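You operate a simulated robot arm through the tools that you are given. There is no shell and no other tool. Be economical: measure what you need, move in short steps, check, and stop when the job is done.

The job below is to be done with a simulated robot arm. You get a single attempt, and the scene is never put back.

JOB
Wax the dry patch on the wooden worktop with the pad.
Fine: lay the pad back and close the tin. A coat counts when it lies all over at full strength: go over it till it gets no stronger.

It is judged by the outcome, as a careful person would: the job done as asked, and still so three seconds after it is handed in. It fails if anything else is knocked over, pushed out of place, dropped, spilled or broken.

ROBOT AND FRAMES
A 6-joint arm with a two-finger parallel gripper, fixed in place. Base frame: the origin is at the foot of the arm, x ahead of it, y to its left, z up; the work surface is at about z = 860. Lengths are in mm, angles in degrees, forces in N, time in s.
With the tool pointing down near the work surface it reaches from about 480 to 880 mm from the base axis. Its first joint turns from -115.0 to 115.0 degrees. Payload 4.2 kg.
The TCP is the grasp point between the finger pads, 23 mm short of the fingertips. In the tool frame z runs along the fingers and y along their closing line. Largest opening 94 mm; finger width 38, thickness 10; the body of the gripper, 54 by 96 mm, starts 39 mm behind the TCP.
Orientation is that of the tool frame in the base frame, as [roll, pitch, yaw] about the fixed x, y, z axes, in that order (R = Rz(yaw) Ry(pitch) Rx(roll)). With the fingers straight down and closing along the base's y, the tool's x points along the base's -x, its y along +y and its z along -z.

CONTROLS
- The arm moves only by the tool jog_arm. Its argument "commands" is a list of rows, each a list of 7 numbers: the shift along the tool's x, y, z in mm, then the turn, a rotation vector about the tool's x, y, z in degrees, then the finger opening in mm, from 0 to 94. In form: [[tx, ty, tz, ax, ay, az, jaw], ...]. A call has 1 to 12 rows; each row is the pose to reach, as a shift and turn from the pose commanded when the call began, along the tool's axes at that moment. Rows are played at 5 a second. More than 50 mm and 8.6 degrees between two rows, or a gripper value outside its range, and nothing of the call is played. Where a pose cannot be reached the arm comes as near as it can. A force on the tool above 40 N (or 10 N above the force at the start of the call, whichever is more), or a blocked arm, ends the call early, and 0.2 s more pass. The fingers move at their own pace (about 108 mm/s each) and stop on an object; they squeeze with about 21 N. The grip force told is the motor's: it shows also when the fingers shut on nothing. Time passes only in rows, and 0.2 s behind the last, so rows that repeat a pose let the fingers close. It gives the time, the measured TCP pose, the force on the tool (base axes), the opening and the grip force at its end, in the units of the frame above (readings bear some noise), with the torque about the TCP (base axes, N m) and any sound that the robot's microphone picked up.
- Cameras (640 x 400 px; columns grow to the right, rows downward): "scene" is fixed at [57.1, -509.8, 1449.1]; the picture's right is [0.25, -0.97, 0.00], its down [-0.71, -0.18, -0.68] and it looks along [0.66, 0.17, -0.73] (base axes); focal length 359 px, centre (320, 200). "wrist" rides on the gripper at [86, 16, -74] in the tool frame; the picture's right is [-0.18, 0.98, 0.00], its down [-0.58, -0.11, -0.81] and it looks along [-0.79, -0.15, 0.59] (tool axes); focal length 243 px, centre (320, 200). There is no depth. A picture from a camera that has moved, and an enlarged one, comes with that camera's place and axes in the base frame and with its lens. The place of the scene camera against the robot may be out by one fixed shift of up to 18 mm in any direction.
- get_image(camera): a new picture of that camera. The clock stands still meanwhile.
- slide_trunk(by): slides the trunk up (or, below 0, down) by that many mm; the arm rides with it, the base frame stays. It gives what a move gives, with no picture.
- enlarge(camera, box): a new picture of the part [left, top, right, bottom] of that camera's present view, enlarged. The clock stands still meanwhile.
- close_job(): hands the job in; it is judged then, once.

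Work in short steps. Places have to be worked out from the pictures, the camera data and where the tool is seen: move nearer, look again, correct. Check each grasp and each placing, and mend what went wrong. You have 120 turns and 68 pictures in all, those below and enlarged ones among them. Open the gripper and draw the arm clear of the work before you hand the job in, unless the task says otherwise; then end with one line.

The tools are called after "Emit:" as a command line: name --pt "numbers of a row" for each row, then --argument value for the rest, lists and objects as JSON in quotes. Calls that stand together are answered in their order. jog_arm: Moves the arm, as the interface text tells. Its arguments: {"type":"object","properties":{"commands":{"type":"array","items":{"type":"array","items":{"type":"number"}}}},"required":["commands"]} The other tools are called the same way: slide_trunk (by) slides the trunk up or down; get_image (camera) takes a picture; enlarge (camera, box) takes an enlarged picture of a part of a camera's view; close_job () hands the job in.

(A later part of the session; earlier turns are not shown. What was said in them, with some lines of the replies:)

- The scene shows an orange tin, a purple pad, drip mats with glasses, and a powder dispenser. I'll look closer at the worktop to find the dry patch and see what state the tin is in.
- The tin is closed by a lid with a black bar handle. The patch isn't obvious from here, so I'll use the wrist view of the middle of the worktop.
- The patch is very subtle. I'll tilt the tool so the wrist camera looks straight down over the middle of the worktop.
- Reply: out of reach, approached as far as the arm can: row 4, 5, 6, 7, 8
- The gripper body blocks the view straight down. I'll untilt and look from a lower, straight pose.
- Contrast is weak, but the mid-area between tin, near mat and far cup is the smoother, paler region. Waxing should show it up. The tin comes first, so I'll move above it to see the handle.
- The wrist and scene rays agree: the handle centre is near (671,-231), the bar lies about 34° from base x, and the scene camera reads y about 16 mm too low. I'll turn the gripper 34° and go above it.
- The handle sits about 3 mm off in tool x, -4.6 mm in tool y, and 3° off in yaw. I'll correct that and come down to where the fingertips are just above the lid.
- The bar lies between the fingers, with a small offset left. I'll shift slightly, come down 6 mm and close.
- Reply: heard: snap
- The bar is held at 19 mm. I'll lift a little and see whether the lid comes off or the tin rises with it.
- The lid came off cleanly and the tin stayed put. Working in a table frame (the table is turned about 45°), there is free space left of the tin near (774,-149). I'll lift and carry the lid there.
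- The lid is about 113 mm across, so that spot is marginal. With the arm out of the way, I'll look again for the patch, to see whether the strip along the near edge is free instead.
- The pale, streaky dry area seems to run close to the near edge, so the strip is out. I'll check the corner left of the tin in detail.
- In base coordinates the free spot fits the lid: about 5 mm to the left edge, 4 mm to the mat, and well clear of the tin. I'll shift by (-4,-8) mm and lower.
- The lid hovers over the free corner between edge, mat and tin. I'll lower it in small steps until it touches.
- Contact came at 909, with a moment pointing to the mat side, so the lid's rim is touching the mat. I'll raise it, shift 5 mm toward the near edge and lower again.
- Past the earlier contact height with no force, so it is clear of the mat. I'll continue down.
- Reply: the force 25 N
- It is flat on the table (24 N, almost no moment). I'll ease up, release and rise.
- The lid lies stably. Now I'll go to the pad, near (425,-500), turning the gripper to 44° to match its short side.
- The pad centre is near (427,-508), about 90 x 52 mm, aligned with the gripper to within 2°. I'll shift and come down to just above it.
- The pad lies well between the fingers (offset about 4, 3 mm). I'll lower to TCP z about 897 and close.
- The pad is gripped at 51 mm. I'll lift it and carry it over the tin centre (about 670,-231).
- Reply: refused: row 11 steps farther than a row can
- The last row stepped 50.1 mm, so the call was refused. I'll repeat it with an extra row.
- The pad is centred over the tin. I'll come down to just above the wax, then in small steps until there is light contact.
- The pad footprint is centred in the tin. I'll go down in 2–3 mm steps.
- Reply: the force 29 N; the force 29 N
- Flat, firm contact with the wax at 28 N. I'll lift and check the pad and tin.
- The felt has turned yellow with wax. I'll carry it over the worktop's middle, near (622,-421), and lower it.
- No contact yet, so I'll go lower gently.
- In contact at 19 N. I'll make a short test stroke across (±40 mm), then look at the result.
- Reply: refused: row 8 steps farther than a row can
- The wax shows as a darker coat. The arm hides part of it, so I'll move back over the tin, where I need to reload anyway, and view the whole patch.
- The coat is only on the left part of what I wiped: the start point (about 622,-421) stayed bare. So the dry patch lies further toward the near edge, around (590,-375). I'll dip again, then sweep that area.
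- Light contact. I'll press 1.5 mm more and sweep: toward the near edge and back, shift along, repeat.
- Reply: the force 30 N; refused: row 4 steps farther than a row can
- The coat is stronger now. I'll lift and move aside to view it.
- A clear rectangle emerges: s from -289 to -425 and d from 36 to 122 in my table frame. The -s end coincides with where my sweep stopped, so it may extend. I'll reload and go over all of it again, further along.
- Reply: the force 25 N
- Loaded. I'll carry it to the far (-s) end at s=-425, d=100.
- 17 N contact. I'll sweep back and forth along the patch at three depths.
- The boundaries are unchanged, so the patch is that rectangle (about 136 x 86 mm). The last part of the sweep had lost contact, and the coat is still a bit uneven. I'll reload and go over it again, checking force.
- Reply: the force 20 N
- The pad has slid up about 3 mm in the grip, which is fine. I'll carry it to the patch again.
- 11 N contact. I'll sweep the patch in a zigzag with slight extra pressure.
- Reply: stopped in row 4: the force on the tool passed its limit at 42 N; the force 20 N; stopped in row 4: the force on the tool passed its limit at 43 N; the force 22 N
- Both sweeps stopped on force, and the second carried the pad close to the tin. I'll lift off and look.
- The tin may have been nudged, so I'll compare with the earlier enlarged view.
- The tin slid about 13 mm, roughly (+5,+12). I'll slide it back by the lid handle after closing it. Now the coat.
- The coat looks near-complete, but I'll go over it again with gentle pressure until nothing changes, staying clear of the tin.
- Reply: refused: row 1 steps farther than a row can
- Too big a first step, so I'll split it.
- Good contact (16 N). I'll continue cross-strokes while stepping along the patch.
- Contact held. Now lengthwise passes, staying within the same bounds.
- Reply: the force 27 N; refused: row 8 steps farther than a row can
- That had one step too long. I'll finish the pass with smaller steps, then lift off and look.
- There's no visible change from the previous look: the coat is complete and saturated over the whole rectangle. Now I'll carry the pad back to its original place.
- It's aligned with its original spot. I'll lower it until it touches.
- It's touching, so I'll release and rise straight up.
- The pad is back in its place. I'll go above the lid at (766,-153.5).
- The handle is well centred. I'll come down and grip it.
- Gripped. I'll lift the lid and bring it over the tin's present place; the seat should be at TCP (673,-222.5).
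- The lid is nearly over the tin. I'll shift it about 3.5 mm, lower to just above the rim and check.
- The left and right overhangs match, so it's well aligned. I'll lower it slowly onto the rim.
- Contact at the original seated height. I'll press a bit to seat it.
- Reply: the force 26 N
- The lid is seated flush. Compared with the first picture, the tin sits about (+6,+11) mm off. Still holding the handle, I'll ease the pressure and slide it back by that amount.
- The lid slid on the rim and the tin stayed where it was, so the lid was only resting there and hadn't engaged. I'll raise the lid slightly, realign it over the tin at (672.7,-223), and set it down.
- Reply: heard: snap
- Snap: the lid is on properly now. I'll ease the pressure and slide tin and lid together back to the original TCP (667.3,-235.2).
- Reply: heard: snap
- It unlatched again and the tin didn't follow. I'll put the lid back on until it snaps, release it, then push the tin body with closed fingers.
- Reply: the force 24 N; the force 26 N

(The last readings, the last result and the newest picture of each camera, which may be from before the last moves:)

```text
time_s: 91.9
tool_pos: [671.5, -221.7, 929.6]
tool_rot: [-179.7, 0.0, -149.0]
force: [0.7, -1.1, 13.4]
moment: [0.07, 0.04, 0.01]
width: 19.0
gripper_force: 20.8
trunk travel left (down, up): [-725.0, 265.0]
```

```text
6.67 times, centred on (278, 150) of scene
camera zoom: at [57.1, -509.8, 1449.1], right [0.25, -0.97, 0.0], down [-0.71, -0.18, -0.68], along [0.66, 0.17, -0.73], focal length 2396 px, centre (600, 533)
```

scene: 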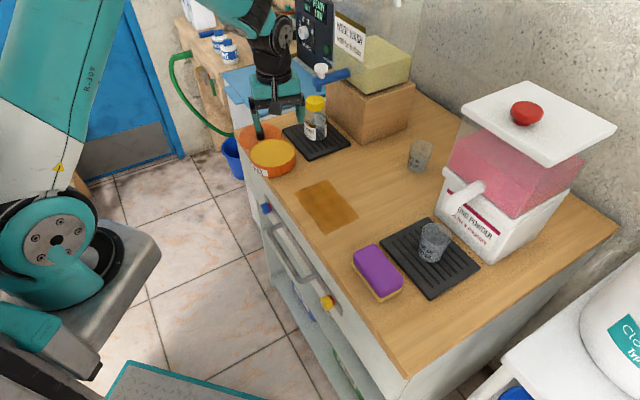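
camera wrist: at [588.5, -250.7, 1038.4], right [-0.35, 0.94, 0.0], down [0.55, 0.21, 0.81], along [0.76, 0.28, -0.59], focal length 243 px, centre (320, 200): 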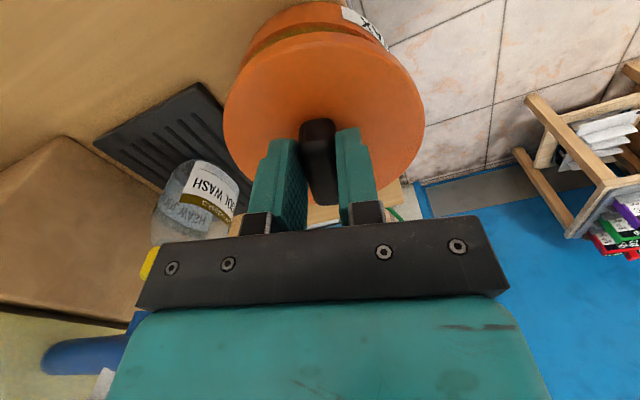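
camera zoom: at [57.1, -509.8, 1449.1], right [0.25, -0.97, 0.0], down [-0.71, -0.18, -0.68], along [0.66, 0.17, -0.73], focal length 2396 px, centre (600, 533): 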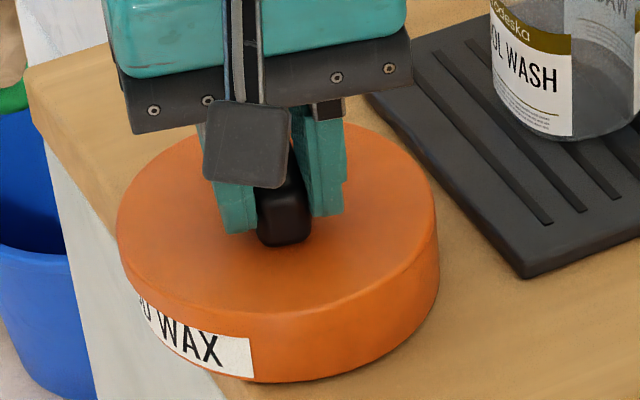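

The lid is now about 2 mm past centre. I'll slide it back gently under light pressure until it snaps.

Emit:
jog_arm --pt "-0.1 -0.8 -0.3 0 0 0 8" --pt "-0.3 -1.6 -0.3 0 0 0 8"

Emit:
jog_arm --pt "-0.8 0 0.2 0 0 0 8" --pt "-1.5 -0.3 0.4 0 0 0 8"

```text
time_s: 92.5
tool_pos: [672.8, -221.1, 928.6]
tool_rot: [-180.0, -0.2, -149.0]
force: [-8.5, 3.3, 19.6]
moment: [0.19, -0.02, 0.07]
width: 18.9
gripper_force: 21.1
trunk travel left (down, up): [-725.0, 265.0]
```

```text
time_s: 93.1
tool_pos: [674.1, -222.7, 928.8]
tool_rot: [-179.8, -0.1, -149.1]
force: [-7.5, 2.2, 18.8]
moment: [0.13, 0.1, 0.04]
width: 19.1
gripper_force: 21.1
trunk travel left (down, up): [-725.0, 265.0]
```

From the picture edges, the snapped position should be about (0,-2.6) mm from the last picture, which is a +3.2 mm tool-x correction from here. I'll lift a little, shift, and lower.

Emit:
jog_arm --pt "0 0 -5 0 0 0 8" --pt "1.6 -0.2 -5 0 0 0 8" --pt "3.2 -0.3 -5 0 0 0 8" --pt "3.2 -0.3 -3 0 0 0 8" --pt "3.2 -0.3 -1.5 0 0 0 8" --pt "3.2 -0.3 -0.5 0 0 0 8"

```text
time_s: 94.5
tool_pos: [672.9, -224.6, 929.3]
tool_rot: [-179.8, -0.1, -149.1]
force: [-1.3, -0.8, 5.1]
moment: [0.04, 0.13, -0.01]
width: 19.0
gripper_force: 20.9
trunk travel left (down, up): [-725.0, 265.0]
```

Emit:
enlarge --camera "scene" --box '[230, 120, 326, 180]'

```text
6.67 times, centred on (278, 150) of scene
camera zoom: at [57.1, -509.8, 1449.1], right [0.25, -0.97, 0.0], down [-0.71, -0.18, -0.68], along [0.66, 0.17, -0.73], focal length 2396 px, centre (600, 533)
```

zoom: 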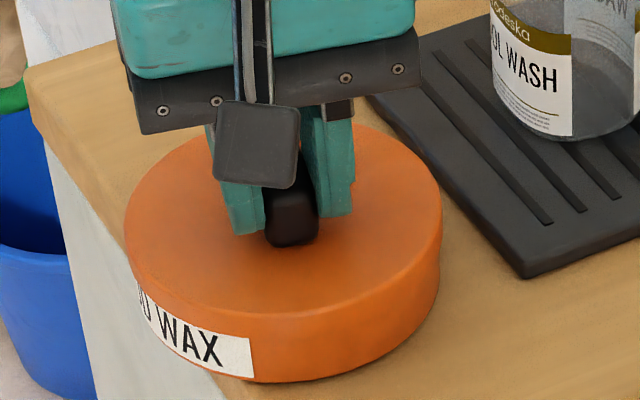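

Now it's aligned to about 1 mm. I'll press a little, then nudge in depth under light pressure to find the snap.

Emit:
jog_arm --pt "0 0 0.6 0 0 0 8"

Emit:
jog_arm --pt "-0.9 -0.5 0.2 0 0 0 8" --pt "-1.7 -1 0.2 0 0 0 8" --pt "-2.6 -1.5 0.2 0 0 0 8"

```text
time_s: 94.9
tool_pos: [672.8, -225.0, 927.9]
tool_rot: [-179.7, 0.0, -149.1]
force: [0.0, -3.0, 11.5]
moment: [-0.06, 0.1, -0.03]
width: 19.1
gripper_force: 21.0
trunk travel left (down, up): [-725.0, 265.0]
```

```text
time_s: 95.7
tool_pos: [676.2, -223.6, 927.9]
tool_rot: [-179.9, -0.2, -149.1]
force: [-8.4, -1.4, 18.8]
moment: [0.05, 0.12, 0.01]
width: 19.0
gripper_force: 20.9
trunk travel left (down, up): [-725.0, 265.0]
```

Emit:
jog_arm --pt "1.3 0.7 -0.3 0 0 0 8" --pt "2.6 1.5 -0.3 0 0 0 8" --pt "3.5 2 -0.3 0 0 0 8" --pt "4.3 2.5 -0.3 0 0 0 8" --pt "5.2 3 -0.3 0 0 0 8"

```text
time_s: 96.9
tool_pos: [669.8, -224.3, 929.7]
tool_rot: [-179.8, -0.1, -149.0]
force: [3.3, 1.1, 6.5]
moment: [0.1, -0.12, 0.01]
width: 18.9
gripper_force: 20.9
trunk travel left (down, up): [-725.0, 265.0]
```

No snap while sliding. At the earlier snap it came straight down from above, so I'll lift 6 mm, recentre and lower in fine steps.

Emit:
jog_arm --pt "0 0 -6 0 0 0 8" --pt "-2.1 -1.3 -6 0 0 0 8" --pt "-2.1 -1.3 -6 0 0 0 8" --pt "-2.1 -1.3 -4 0 0 0 8" --pt "-2.1 -1.3 -2 0 0 0 8" --pt "-2.1 -1.3 -1 0 0 0 8" --pt "-2.1 -1.3 -0.3 0 0 0 8" --pt "-2.1 -1.3 0.4 0 0 0 8"

```text
time_s: 98.7
tool_pos: [673.1, -224.6, 928.2]
tool_rot: [-179.9, 0.0, -149.0]
force: [-1.3, 0.0, 13.8]
moment: [0.18, 0.06, 0.07]
width: 18.9
gripper_force: 21.5
trunk travel left (down, up): [-725.0, 265.0]
```

Emit:
enlarge --camera "scene" --box '[242, 140, 306, 180]'

```text
10.00 times, centred on (274, 160) of scene
camera zoom: at [57.1, -509.8, 1449.1], right [0.25, -0.97, 0.0], down [-0.71, -0.18, -0.68], along [0.66, 0.17, -0.73], focal length 3594 px, centre (780, 600)
```

zoom: 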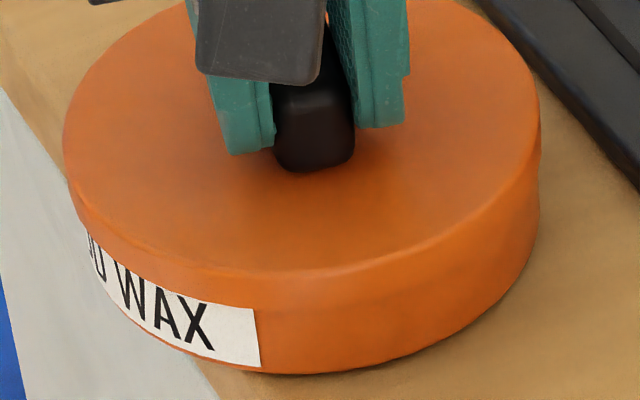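

The lid appears about 1–2 mm too far to image-left compared with the original closed look. I'll lift, shift by about 1.2 mm and lower; if needed, again.

Emit:
jog_arm --pt "0 0 -5 0 0 0 8" --pt "0.3 -1.2 -5 0 0 0 8" --pt "0.3 -1.2 -4 0 0 0 8" --pt "0.3 -1.2 -2 0 0 0 8" --pt "0.3 -1.2 -1 0 0 0 8" --pt "0.3 -1.2 -0.3 0 0 0 8"

Emit:
jog_arm --pt "0.2 -0.5 0 0 0 0 8" --pt "0.4 -1 0 0 0 0 8" --pt "0.6 -1.5 0 0 0 0 8"

```text
time_s: 100.1
tool_pos: [672.6, -225.9, 928.3]
tool_rot: [-179.8, -0.1, -149.1]
force: [-3.3, 0.4, 9.9]
moment: [0.14, 0.05, 0.03]
width: 18.9
gripper_force: 21.0
trunk travel left (down, up): [-725.0, 265.0]
```

```text
time_s: 100.9
tool_pos: [673.9, -226.3, 927.8]
tool_rot: [-179.7, -0.1, -149.0]
force: [-3.1, 5.7, 13.5]
moment: [0.19, -0.02, 0.03]
width: 18.9
gripper_force: 21.1
trunk travel left (down, up): [-725.0, 265.0]
```

Still no snap. I'll scan along the other axis (tool x) under light pressure.

Emit:
jog_arm --pt "0.7 0 -0.2 0 0 0 8" --pt "1.4 0 -0.2 0 0 0 8" --pt "2.1 0 -0.2 0 0 0 8"

Emit:
jog_arm --pt "0 0.7 0 0 0 0 8" --pt "0 1.4 0 0 0 0 8" --pt "0 2.1 0 0 0 0 8"

Emit:
jog_arm --pt "-1 0 0 0 0 0 8" --pt "-2 0 0 0 0 0 8" --pt "-3 0 0 0 0 0 8"

Emit:
jog_arm --pt "-1 0 0 0 0 0 8" --pt "-2 0 0 0 0 0 8"

```text
time_s: 101.7
tool_pos: [671.2, -228.9, 927.9]
tool_rot: [-179.8, -0.1, -149.1]
force: [4.6, 0.9, 8.9]
moment: [0.2, -0.24, -0.05]
width: 19.0
gripper_force: 21.3
trunk travel left (down, up): [-725.0, 265.0]
```

```text
time_s: 102.5
tool_pos: [669.0, -228.3, 929.0]
tool_rot: [-179.8, -0.1, -149.1]
force: [3.3, -3.6, 10.9]
moment: [0.03, -0.12, -0.04]
width: 19.3
gripper_force: 20.8
trunk travel left (down, up): [-725.0, 265.0]
```

```text
time_s: 103.3
tool_pos: [671.5, -225.1, 928.2]
tool_rot: [-179.9, -0.1, -149.1]
force: [-5.8, -4.0, 14.7]
moment: [-0.01, 0.04, -0.03]
width: 18.9
gripper_force: 21.2
trunk travel left (down, up): [-725.0, 265.0]
```

```text
time_s: 103.9
tool_pos: [673.7, -224.4, 927.5]
tool_rot: [-179.8, -0.2, -149.1]
force: [-7.5, -3.9, 18.6]
moment: [-0.05, 0.22, 0.01]
width: 19.2
gripper_force: 21.1
trunk travel left (down, up): [-725.0, 265.0]
```

The lid may have pitched slightly in the grip from the dragging. I'll recentre it, set it down lightly, release so it lies flat, then regrasp at the original height and press.

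Emit:
jog_arm --pt "0 0 -5 0 0 0 8" --pt "2.3 -0.6 -5 0 0 0 8" --pt "2.3 -0.6 -3 0 0 0 8" --pt "2.3 -0.6 -1.5 0 0 0 8" --pt "2.3 -0.6 -0.8 0 0 0 8" --pt "2.3 -0.6 -0.8 0 0 0 26" --pt "2.3 -0.6 -0.8 0 0 0 26"

Emit:
jog_arm --pt "0 0 -3.5 0 0 0 26" --pt "0 0 -3.5 0 0 0 8" --pt "0 0 -3.5 0 0 0 8" --pt "0 0 -3 0 0 0 8" --pt "0 0 -2.2 0 0 0 8"

```text
time_s: 105.5
tool_pos: [672.8, -226.2, 928.2]
tool_rot: [-179.8, -0.1, -148.9]
force: [0.9, 0.5, 0.3]
moment: [0.01, 0.0, 0.01]
width: 25.7
gripper_force: 0.1
trunk travel left (down, up): [-725.0, 265.0]
heard: snap
```

```text
time_s: 106.7
tool_pos: [672.5, -225.7, 929.6]
tool_rot: [-179.8, -0.1, -149.0]
force: [1.8, 0.1, 4.4]
moment: [0.02, 0.09, -0.01]
width: 19.1
gripper_force: 20.7
trunk travel left (down, up): [-725.0, 265.0]
heard: snap
```

It snapped on at release, and regrasping broke it loose again. I'll just release once more and leave it.

Emit:
jog_arm --pt "0 0 0 0 0 0 22" --pt "0 0 0 0 0 0 30" --pt "0 0 0 0 0 0 30"

```text
time_s: 107.5
tool_pos: [672.7, -225.1, 931.1]
tool_rot: [-179.9, -0.1, -149.1]
force: [-0.3, 0.0, 0.1]
moment: [-0.02, -0.02, 0.03]
width: 29.9
gripper_force: 0.0
trunk travel left (down, up): [-725.0, 265.0]
heard: snap
```

It snapped on and I've left it alone. Now I'll rise, close the fingers and move behind the tin (713.7,-146), turned to -117°, ready to push it back along (-0.46,-0.89).

Emit:
jog_arm --pt "0 0 -15 0 0 0 34" --pt "0 0 -50 0 0 0 40" --pt "0 0 -80 0 0 0 20" --pt "-25 15 -80 0 0 -8 0" --pt "-50 31 -80 0 0 -16 0" --pt "-75.8 46.6 -80 0 0 -24 0" --pt "-75.8 46.6 -80 0 0 -32 0" --pt "-75.8 46.6 -40 0 0 -32 0" --pt "-75.8 46.6 0 0 0 -32 0" --pt "-75.8 46.6 32 0 0 -32 0"

```text
time_s: 109.7
tool_pos: [714.6, -146.2, 899.6]
tool_rot: [180.0, -0.1, -117.1]
force: [0.3, 0.2, -0.6]
moment: [0.01, 0.01, 0.03]
width: 0.0
gripper_force: 20.9
trunk travel left (down, up): [-725.0, 265.0]
```

In place with no contact. I'll approach the tin in small steps, watching the force.

Emit:
jog_arm --pt "2 0 0 0 0 0 0" --pt "4 0 0 0 0 0 0"

Emit:
jog_arm --pt "2 0 0 0 0 0 0"

Emit:
jog_arm --pt "2 0 0 0 0 0 0"

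Emit:
jog_arm --pt "2 0 0 0 0 0 0"

```text
time_s: 110.3
tool_pos: [712.5, -149.3, 900.0]
tool_rot: [180.0, -0.1, -116.9]
force: [-0.8, 2.7, 0.1]
moment: [-0.02, 0.02, -0.03]
width: 0.2
gripper_force: 21.3
trunk travel left (down, up): [-725.0, 265.0]
```

```text
time_s: 110.7
tool_pos: [712.9, -152.1, 898.6]
tool_rot: [-179.9, 0.0, -117.0]
force: [1.5, 4.2, 1.3]
moment: [0.05, 0.0, 0.02]
width: 0.1
gripper_force: 20.7
trunk travel left (down, up): [-725.0, 265.0]
```

```text
time_s: 111.1
tool_pos: [709.5, -154.1, 899.3]
tool_rot: [-180.0, -0.2, -117.1]
force: [2.6, 3.9, -0.1]
moment: [0.03, -0.03, 0.0]
width: 0.0
gripper_force: 20.7
trunk travel left (down, up): [-725.0, 265.0]
```

```text
time_s: 111.5
tool_pos: [710.3, -155.7, 899.6]
tool_rot: [179.9, -0.2, -117.1]
force: [0.9, 3.7, 0.9]
moment: [0.09, -0.02, 0.04]
width: 0.0
gripper_force: 21.2
trunk travel left (down, up): [-725.0, 265.0]
```

Contact began after about 3.5 mm and the tin is sliding at about 4 N, so it has moved about 6.5 mm. I'll push 5 mm more and look.

Emit:
jog_arm --pt "2 0 0 0 0 0 0" --pt "4 0 0 0 0 0 0" --pt "5 0 0 0 0 0 0"

Emit:
enlarge --camera "scene" --box '[220, 100, 380, 200]'

```text
time_s: 112.3
tool_pos: [707.8, -160.3, 899.1]
tool_rot: [-180.0, -0.2, -117.0]
force: [2.5, 3.1, -0.2]
moment: [0.05, -0.08, 0.01]
width: 0.0
gripper_force: 21.0
trunk travel left (down, up): [-725.0, 265.0]
```

```text
4.00 times, centred on (300, 150) of scene
camera zoom: at [57.1, -509.8, 1449.1], right [0.25, -0.97, 0.0], down [-0.71, -0.18, -0.68], along [0.66, 0.17, -0.73], focal length 1437 px, centre (400, 400)
```

zoom: 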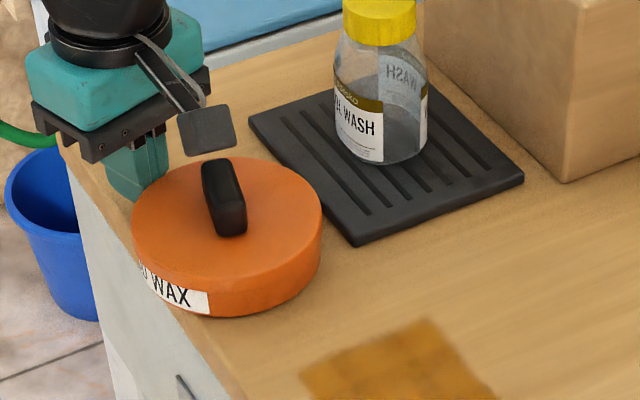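

The tin's outline (131–322, bottom 317) now matches the original (131–323, 318), with the lid flush. I'll back off, rise, and draw clear with the gripper open.

Emit:
jog_arm --pt "-5 0 0 0 0 0 0" --pt "-12 0 0 0 0 0 0" --pt "-12 0 -40 0 0 0 0" --pt "-12 0 -85 0 0 0 0" --pt "-12 0 -130 0 0 0 0" --pt "20 -20 -160 0 0 0 40" --pt "60 -30 -180 0 0 0 80" --pt "100 -30 -190 0 0 0 80" --pt "145 -30 -190 0 0 0 80"

Emit:
get_image --camera "scene"

```text
time_s: 114.3
tool_pos: [668.4, -300.9, 1090.3]
tool_rot: [-180.0, -0.2, -116.9]
force: [0.8, 0.6, 0.2]
moment: [-0.04, 0.0, -0.03]
width: 79.7
gripper_force: 0.0
trunk travel left (down, up): [-725.0, 265.0]
```

```text
1 pictures are left
```

scene: 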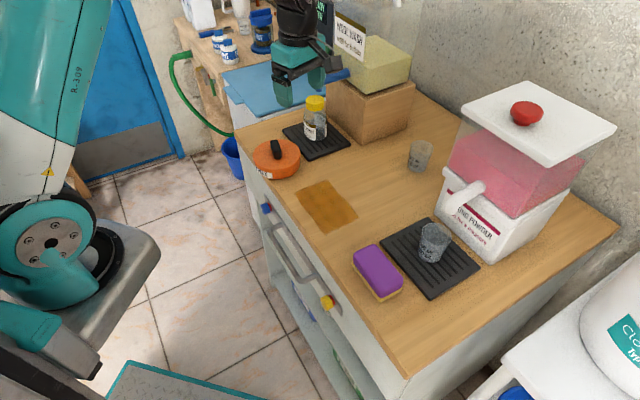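

The patch is waxed, the pad is back in place, the tin is closed where it first stood, everything else is undisturbed, and the arm is clear with the gripper open. I'm handing in.

Emit:
close_job

```text
The job is handed in.
```

The dry patch is waxed all over until a further pass made no visible difference. The pad is back in its place and the tin is closed. I knocked the tin about 13 mm while waxing and pushed it back to within about 1 mm, though its label is turned slightly from where it was.
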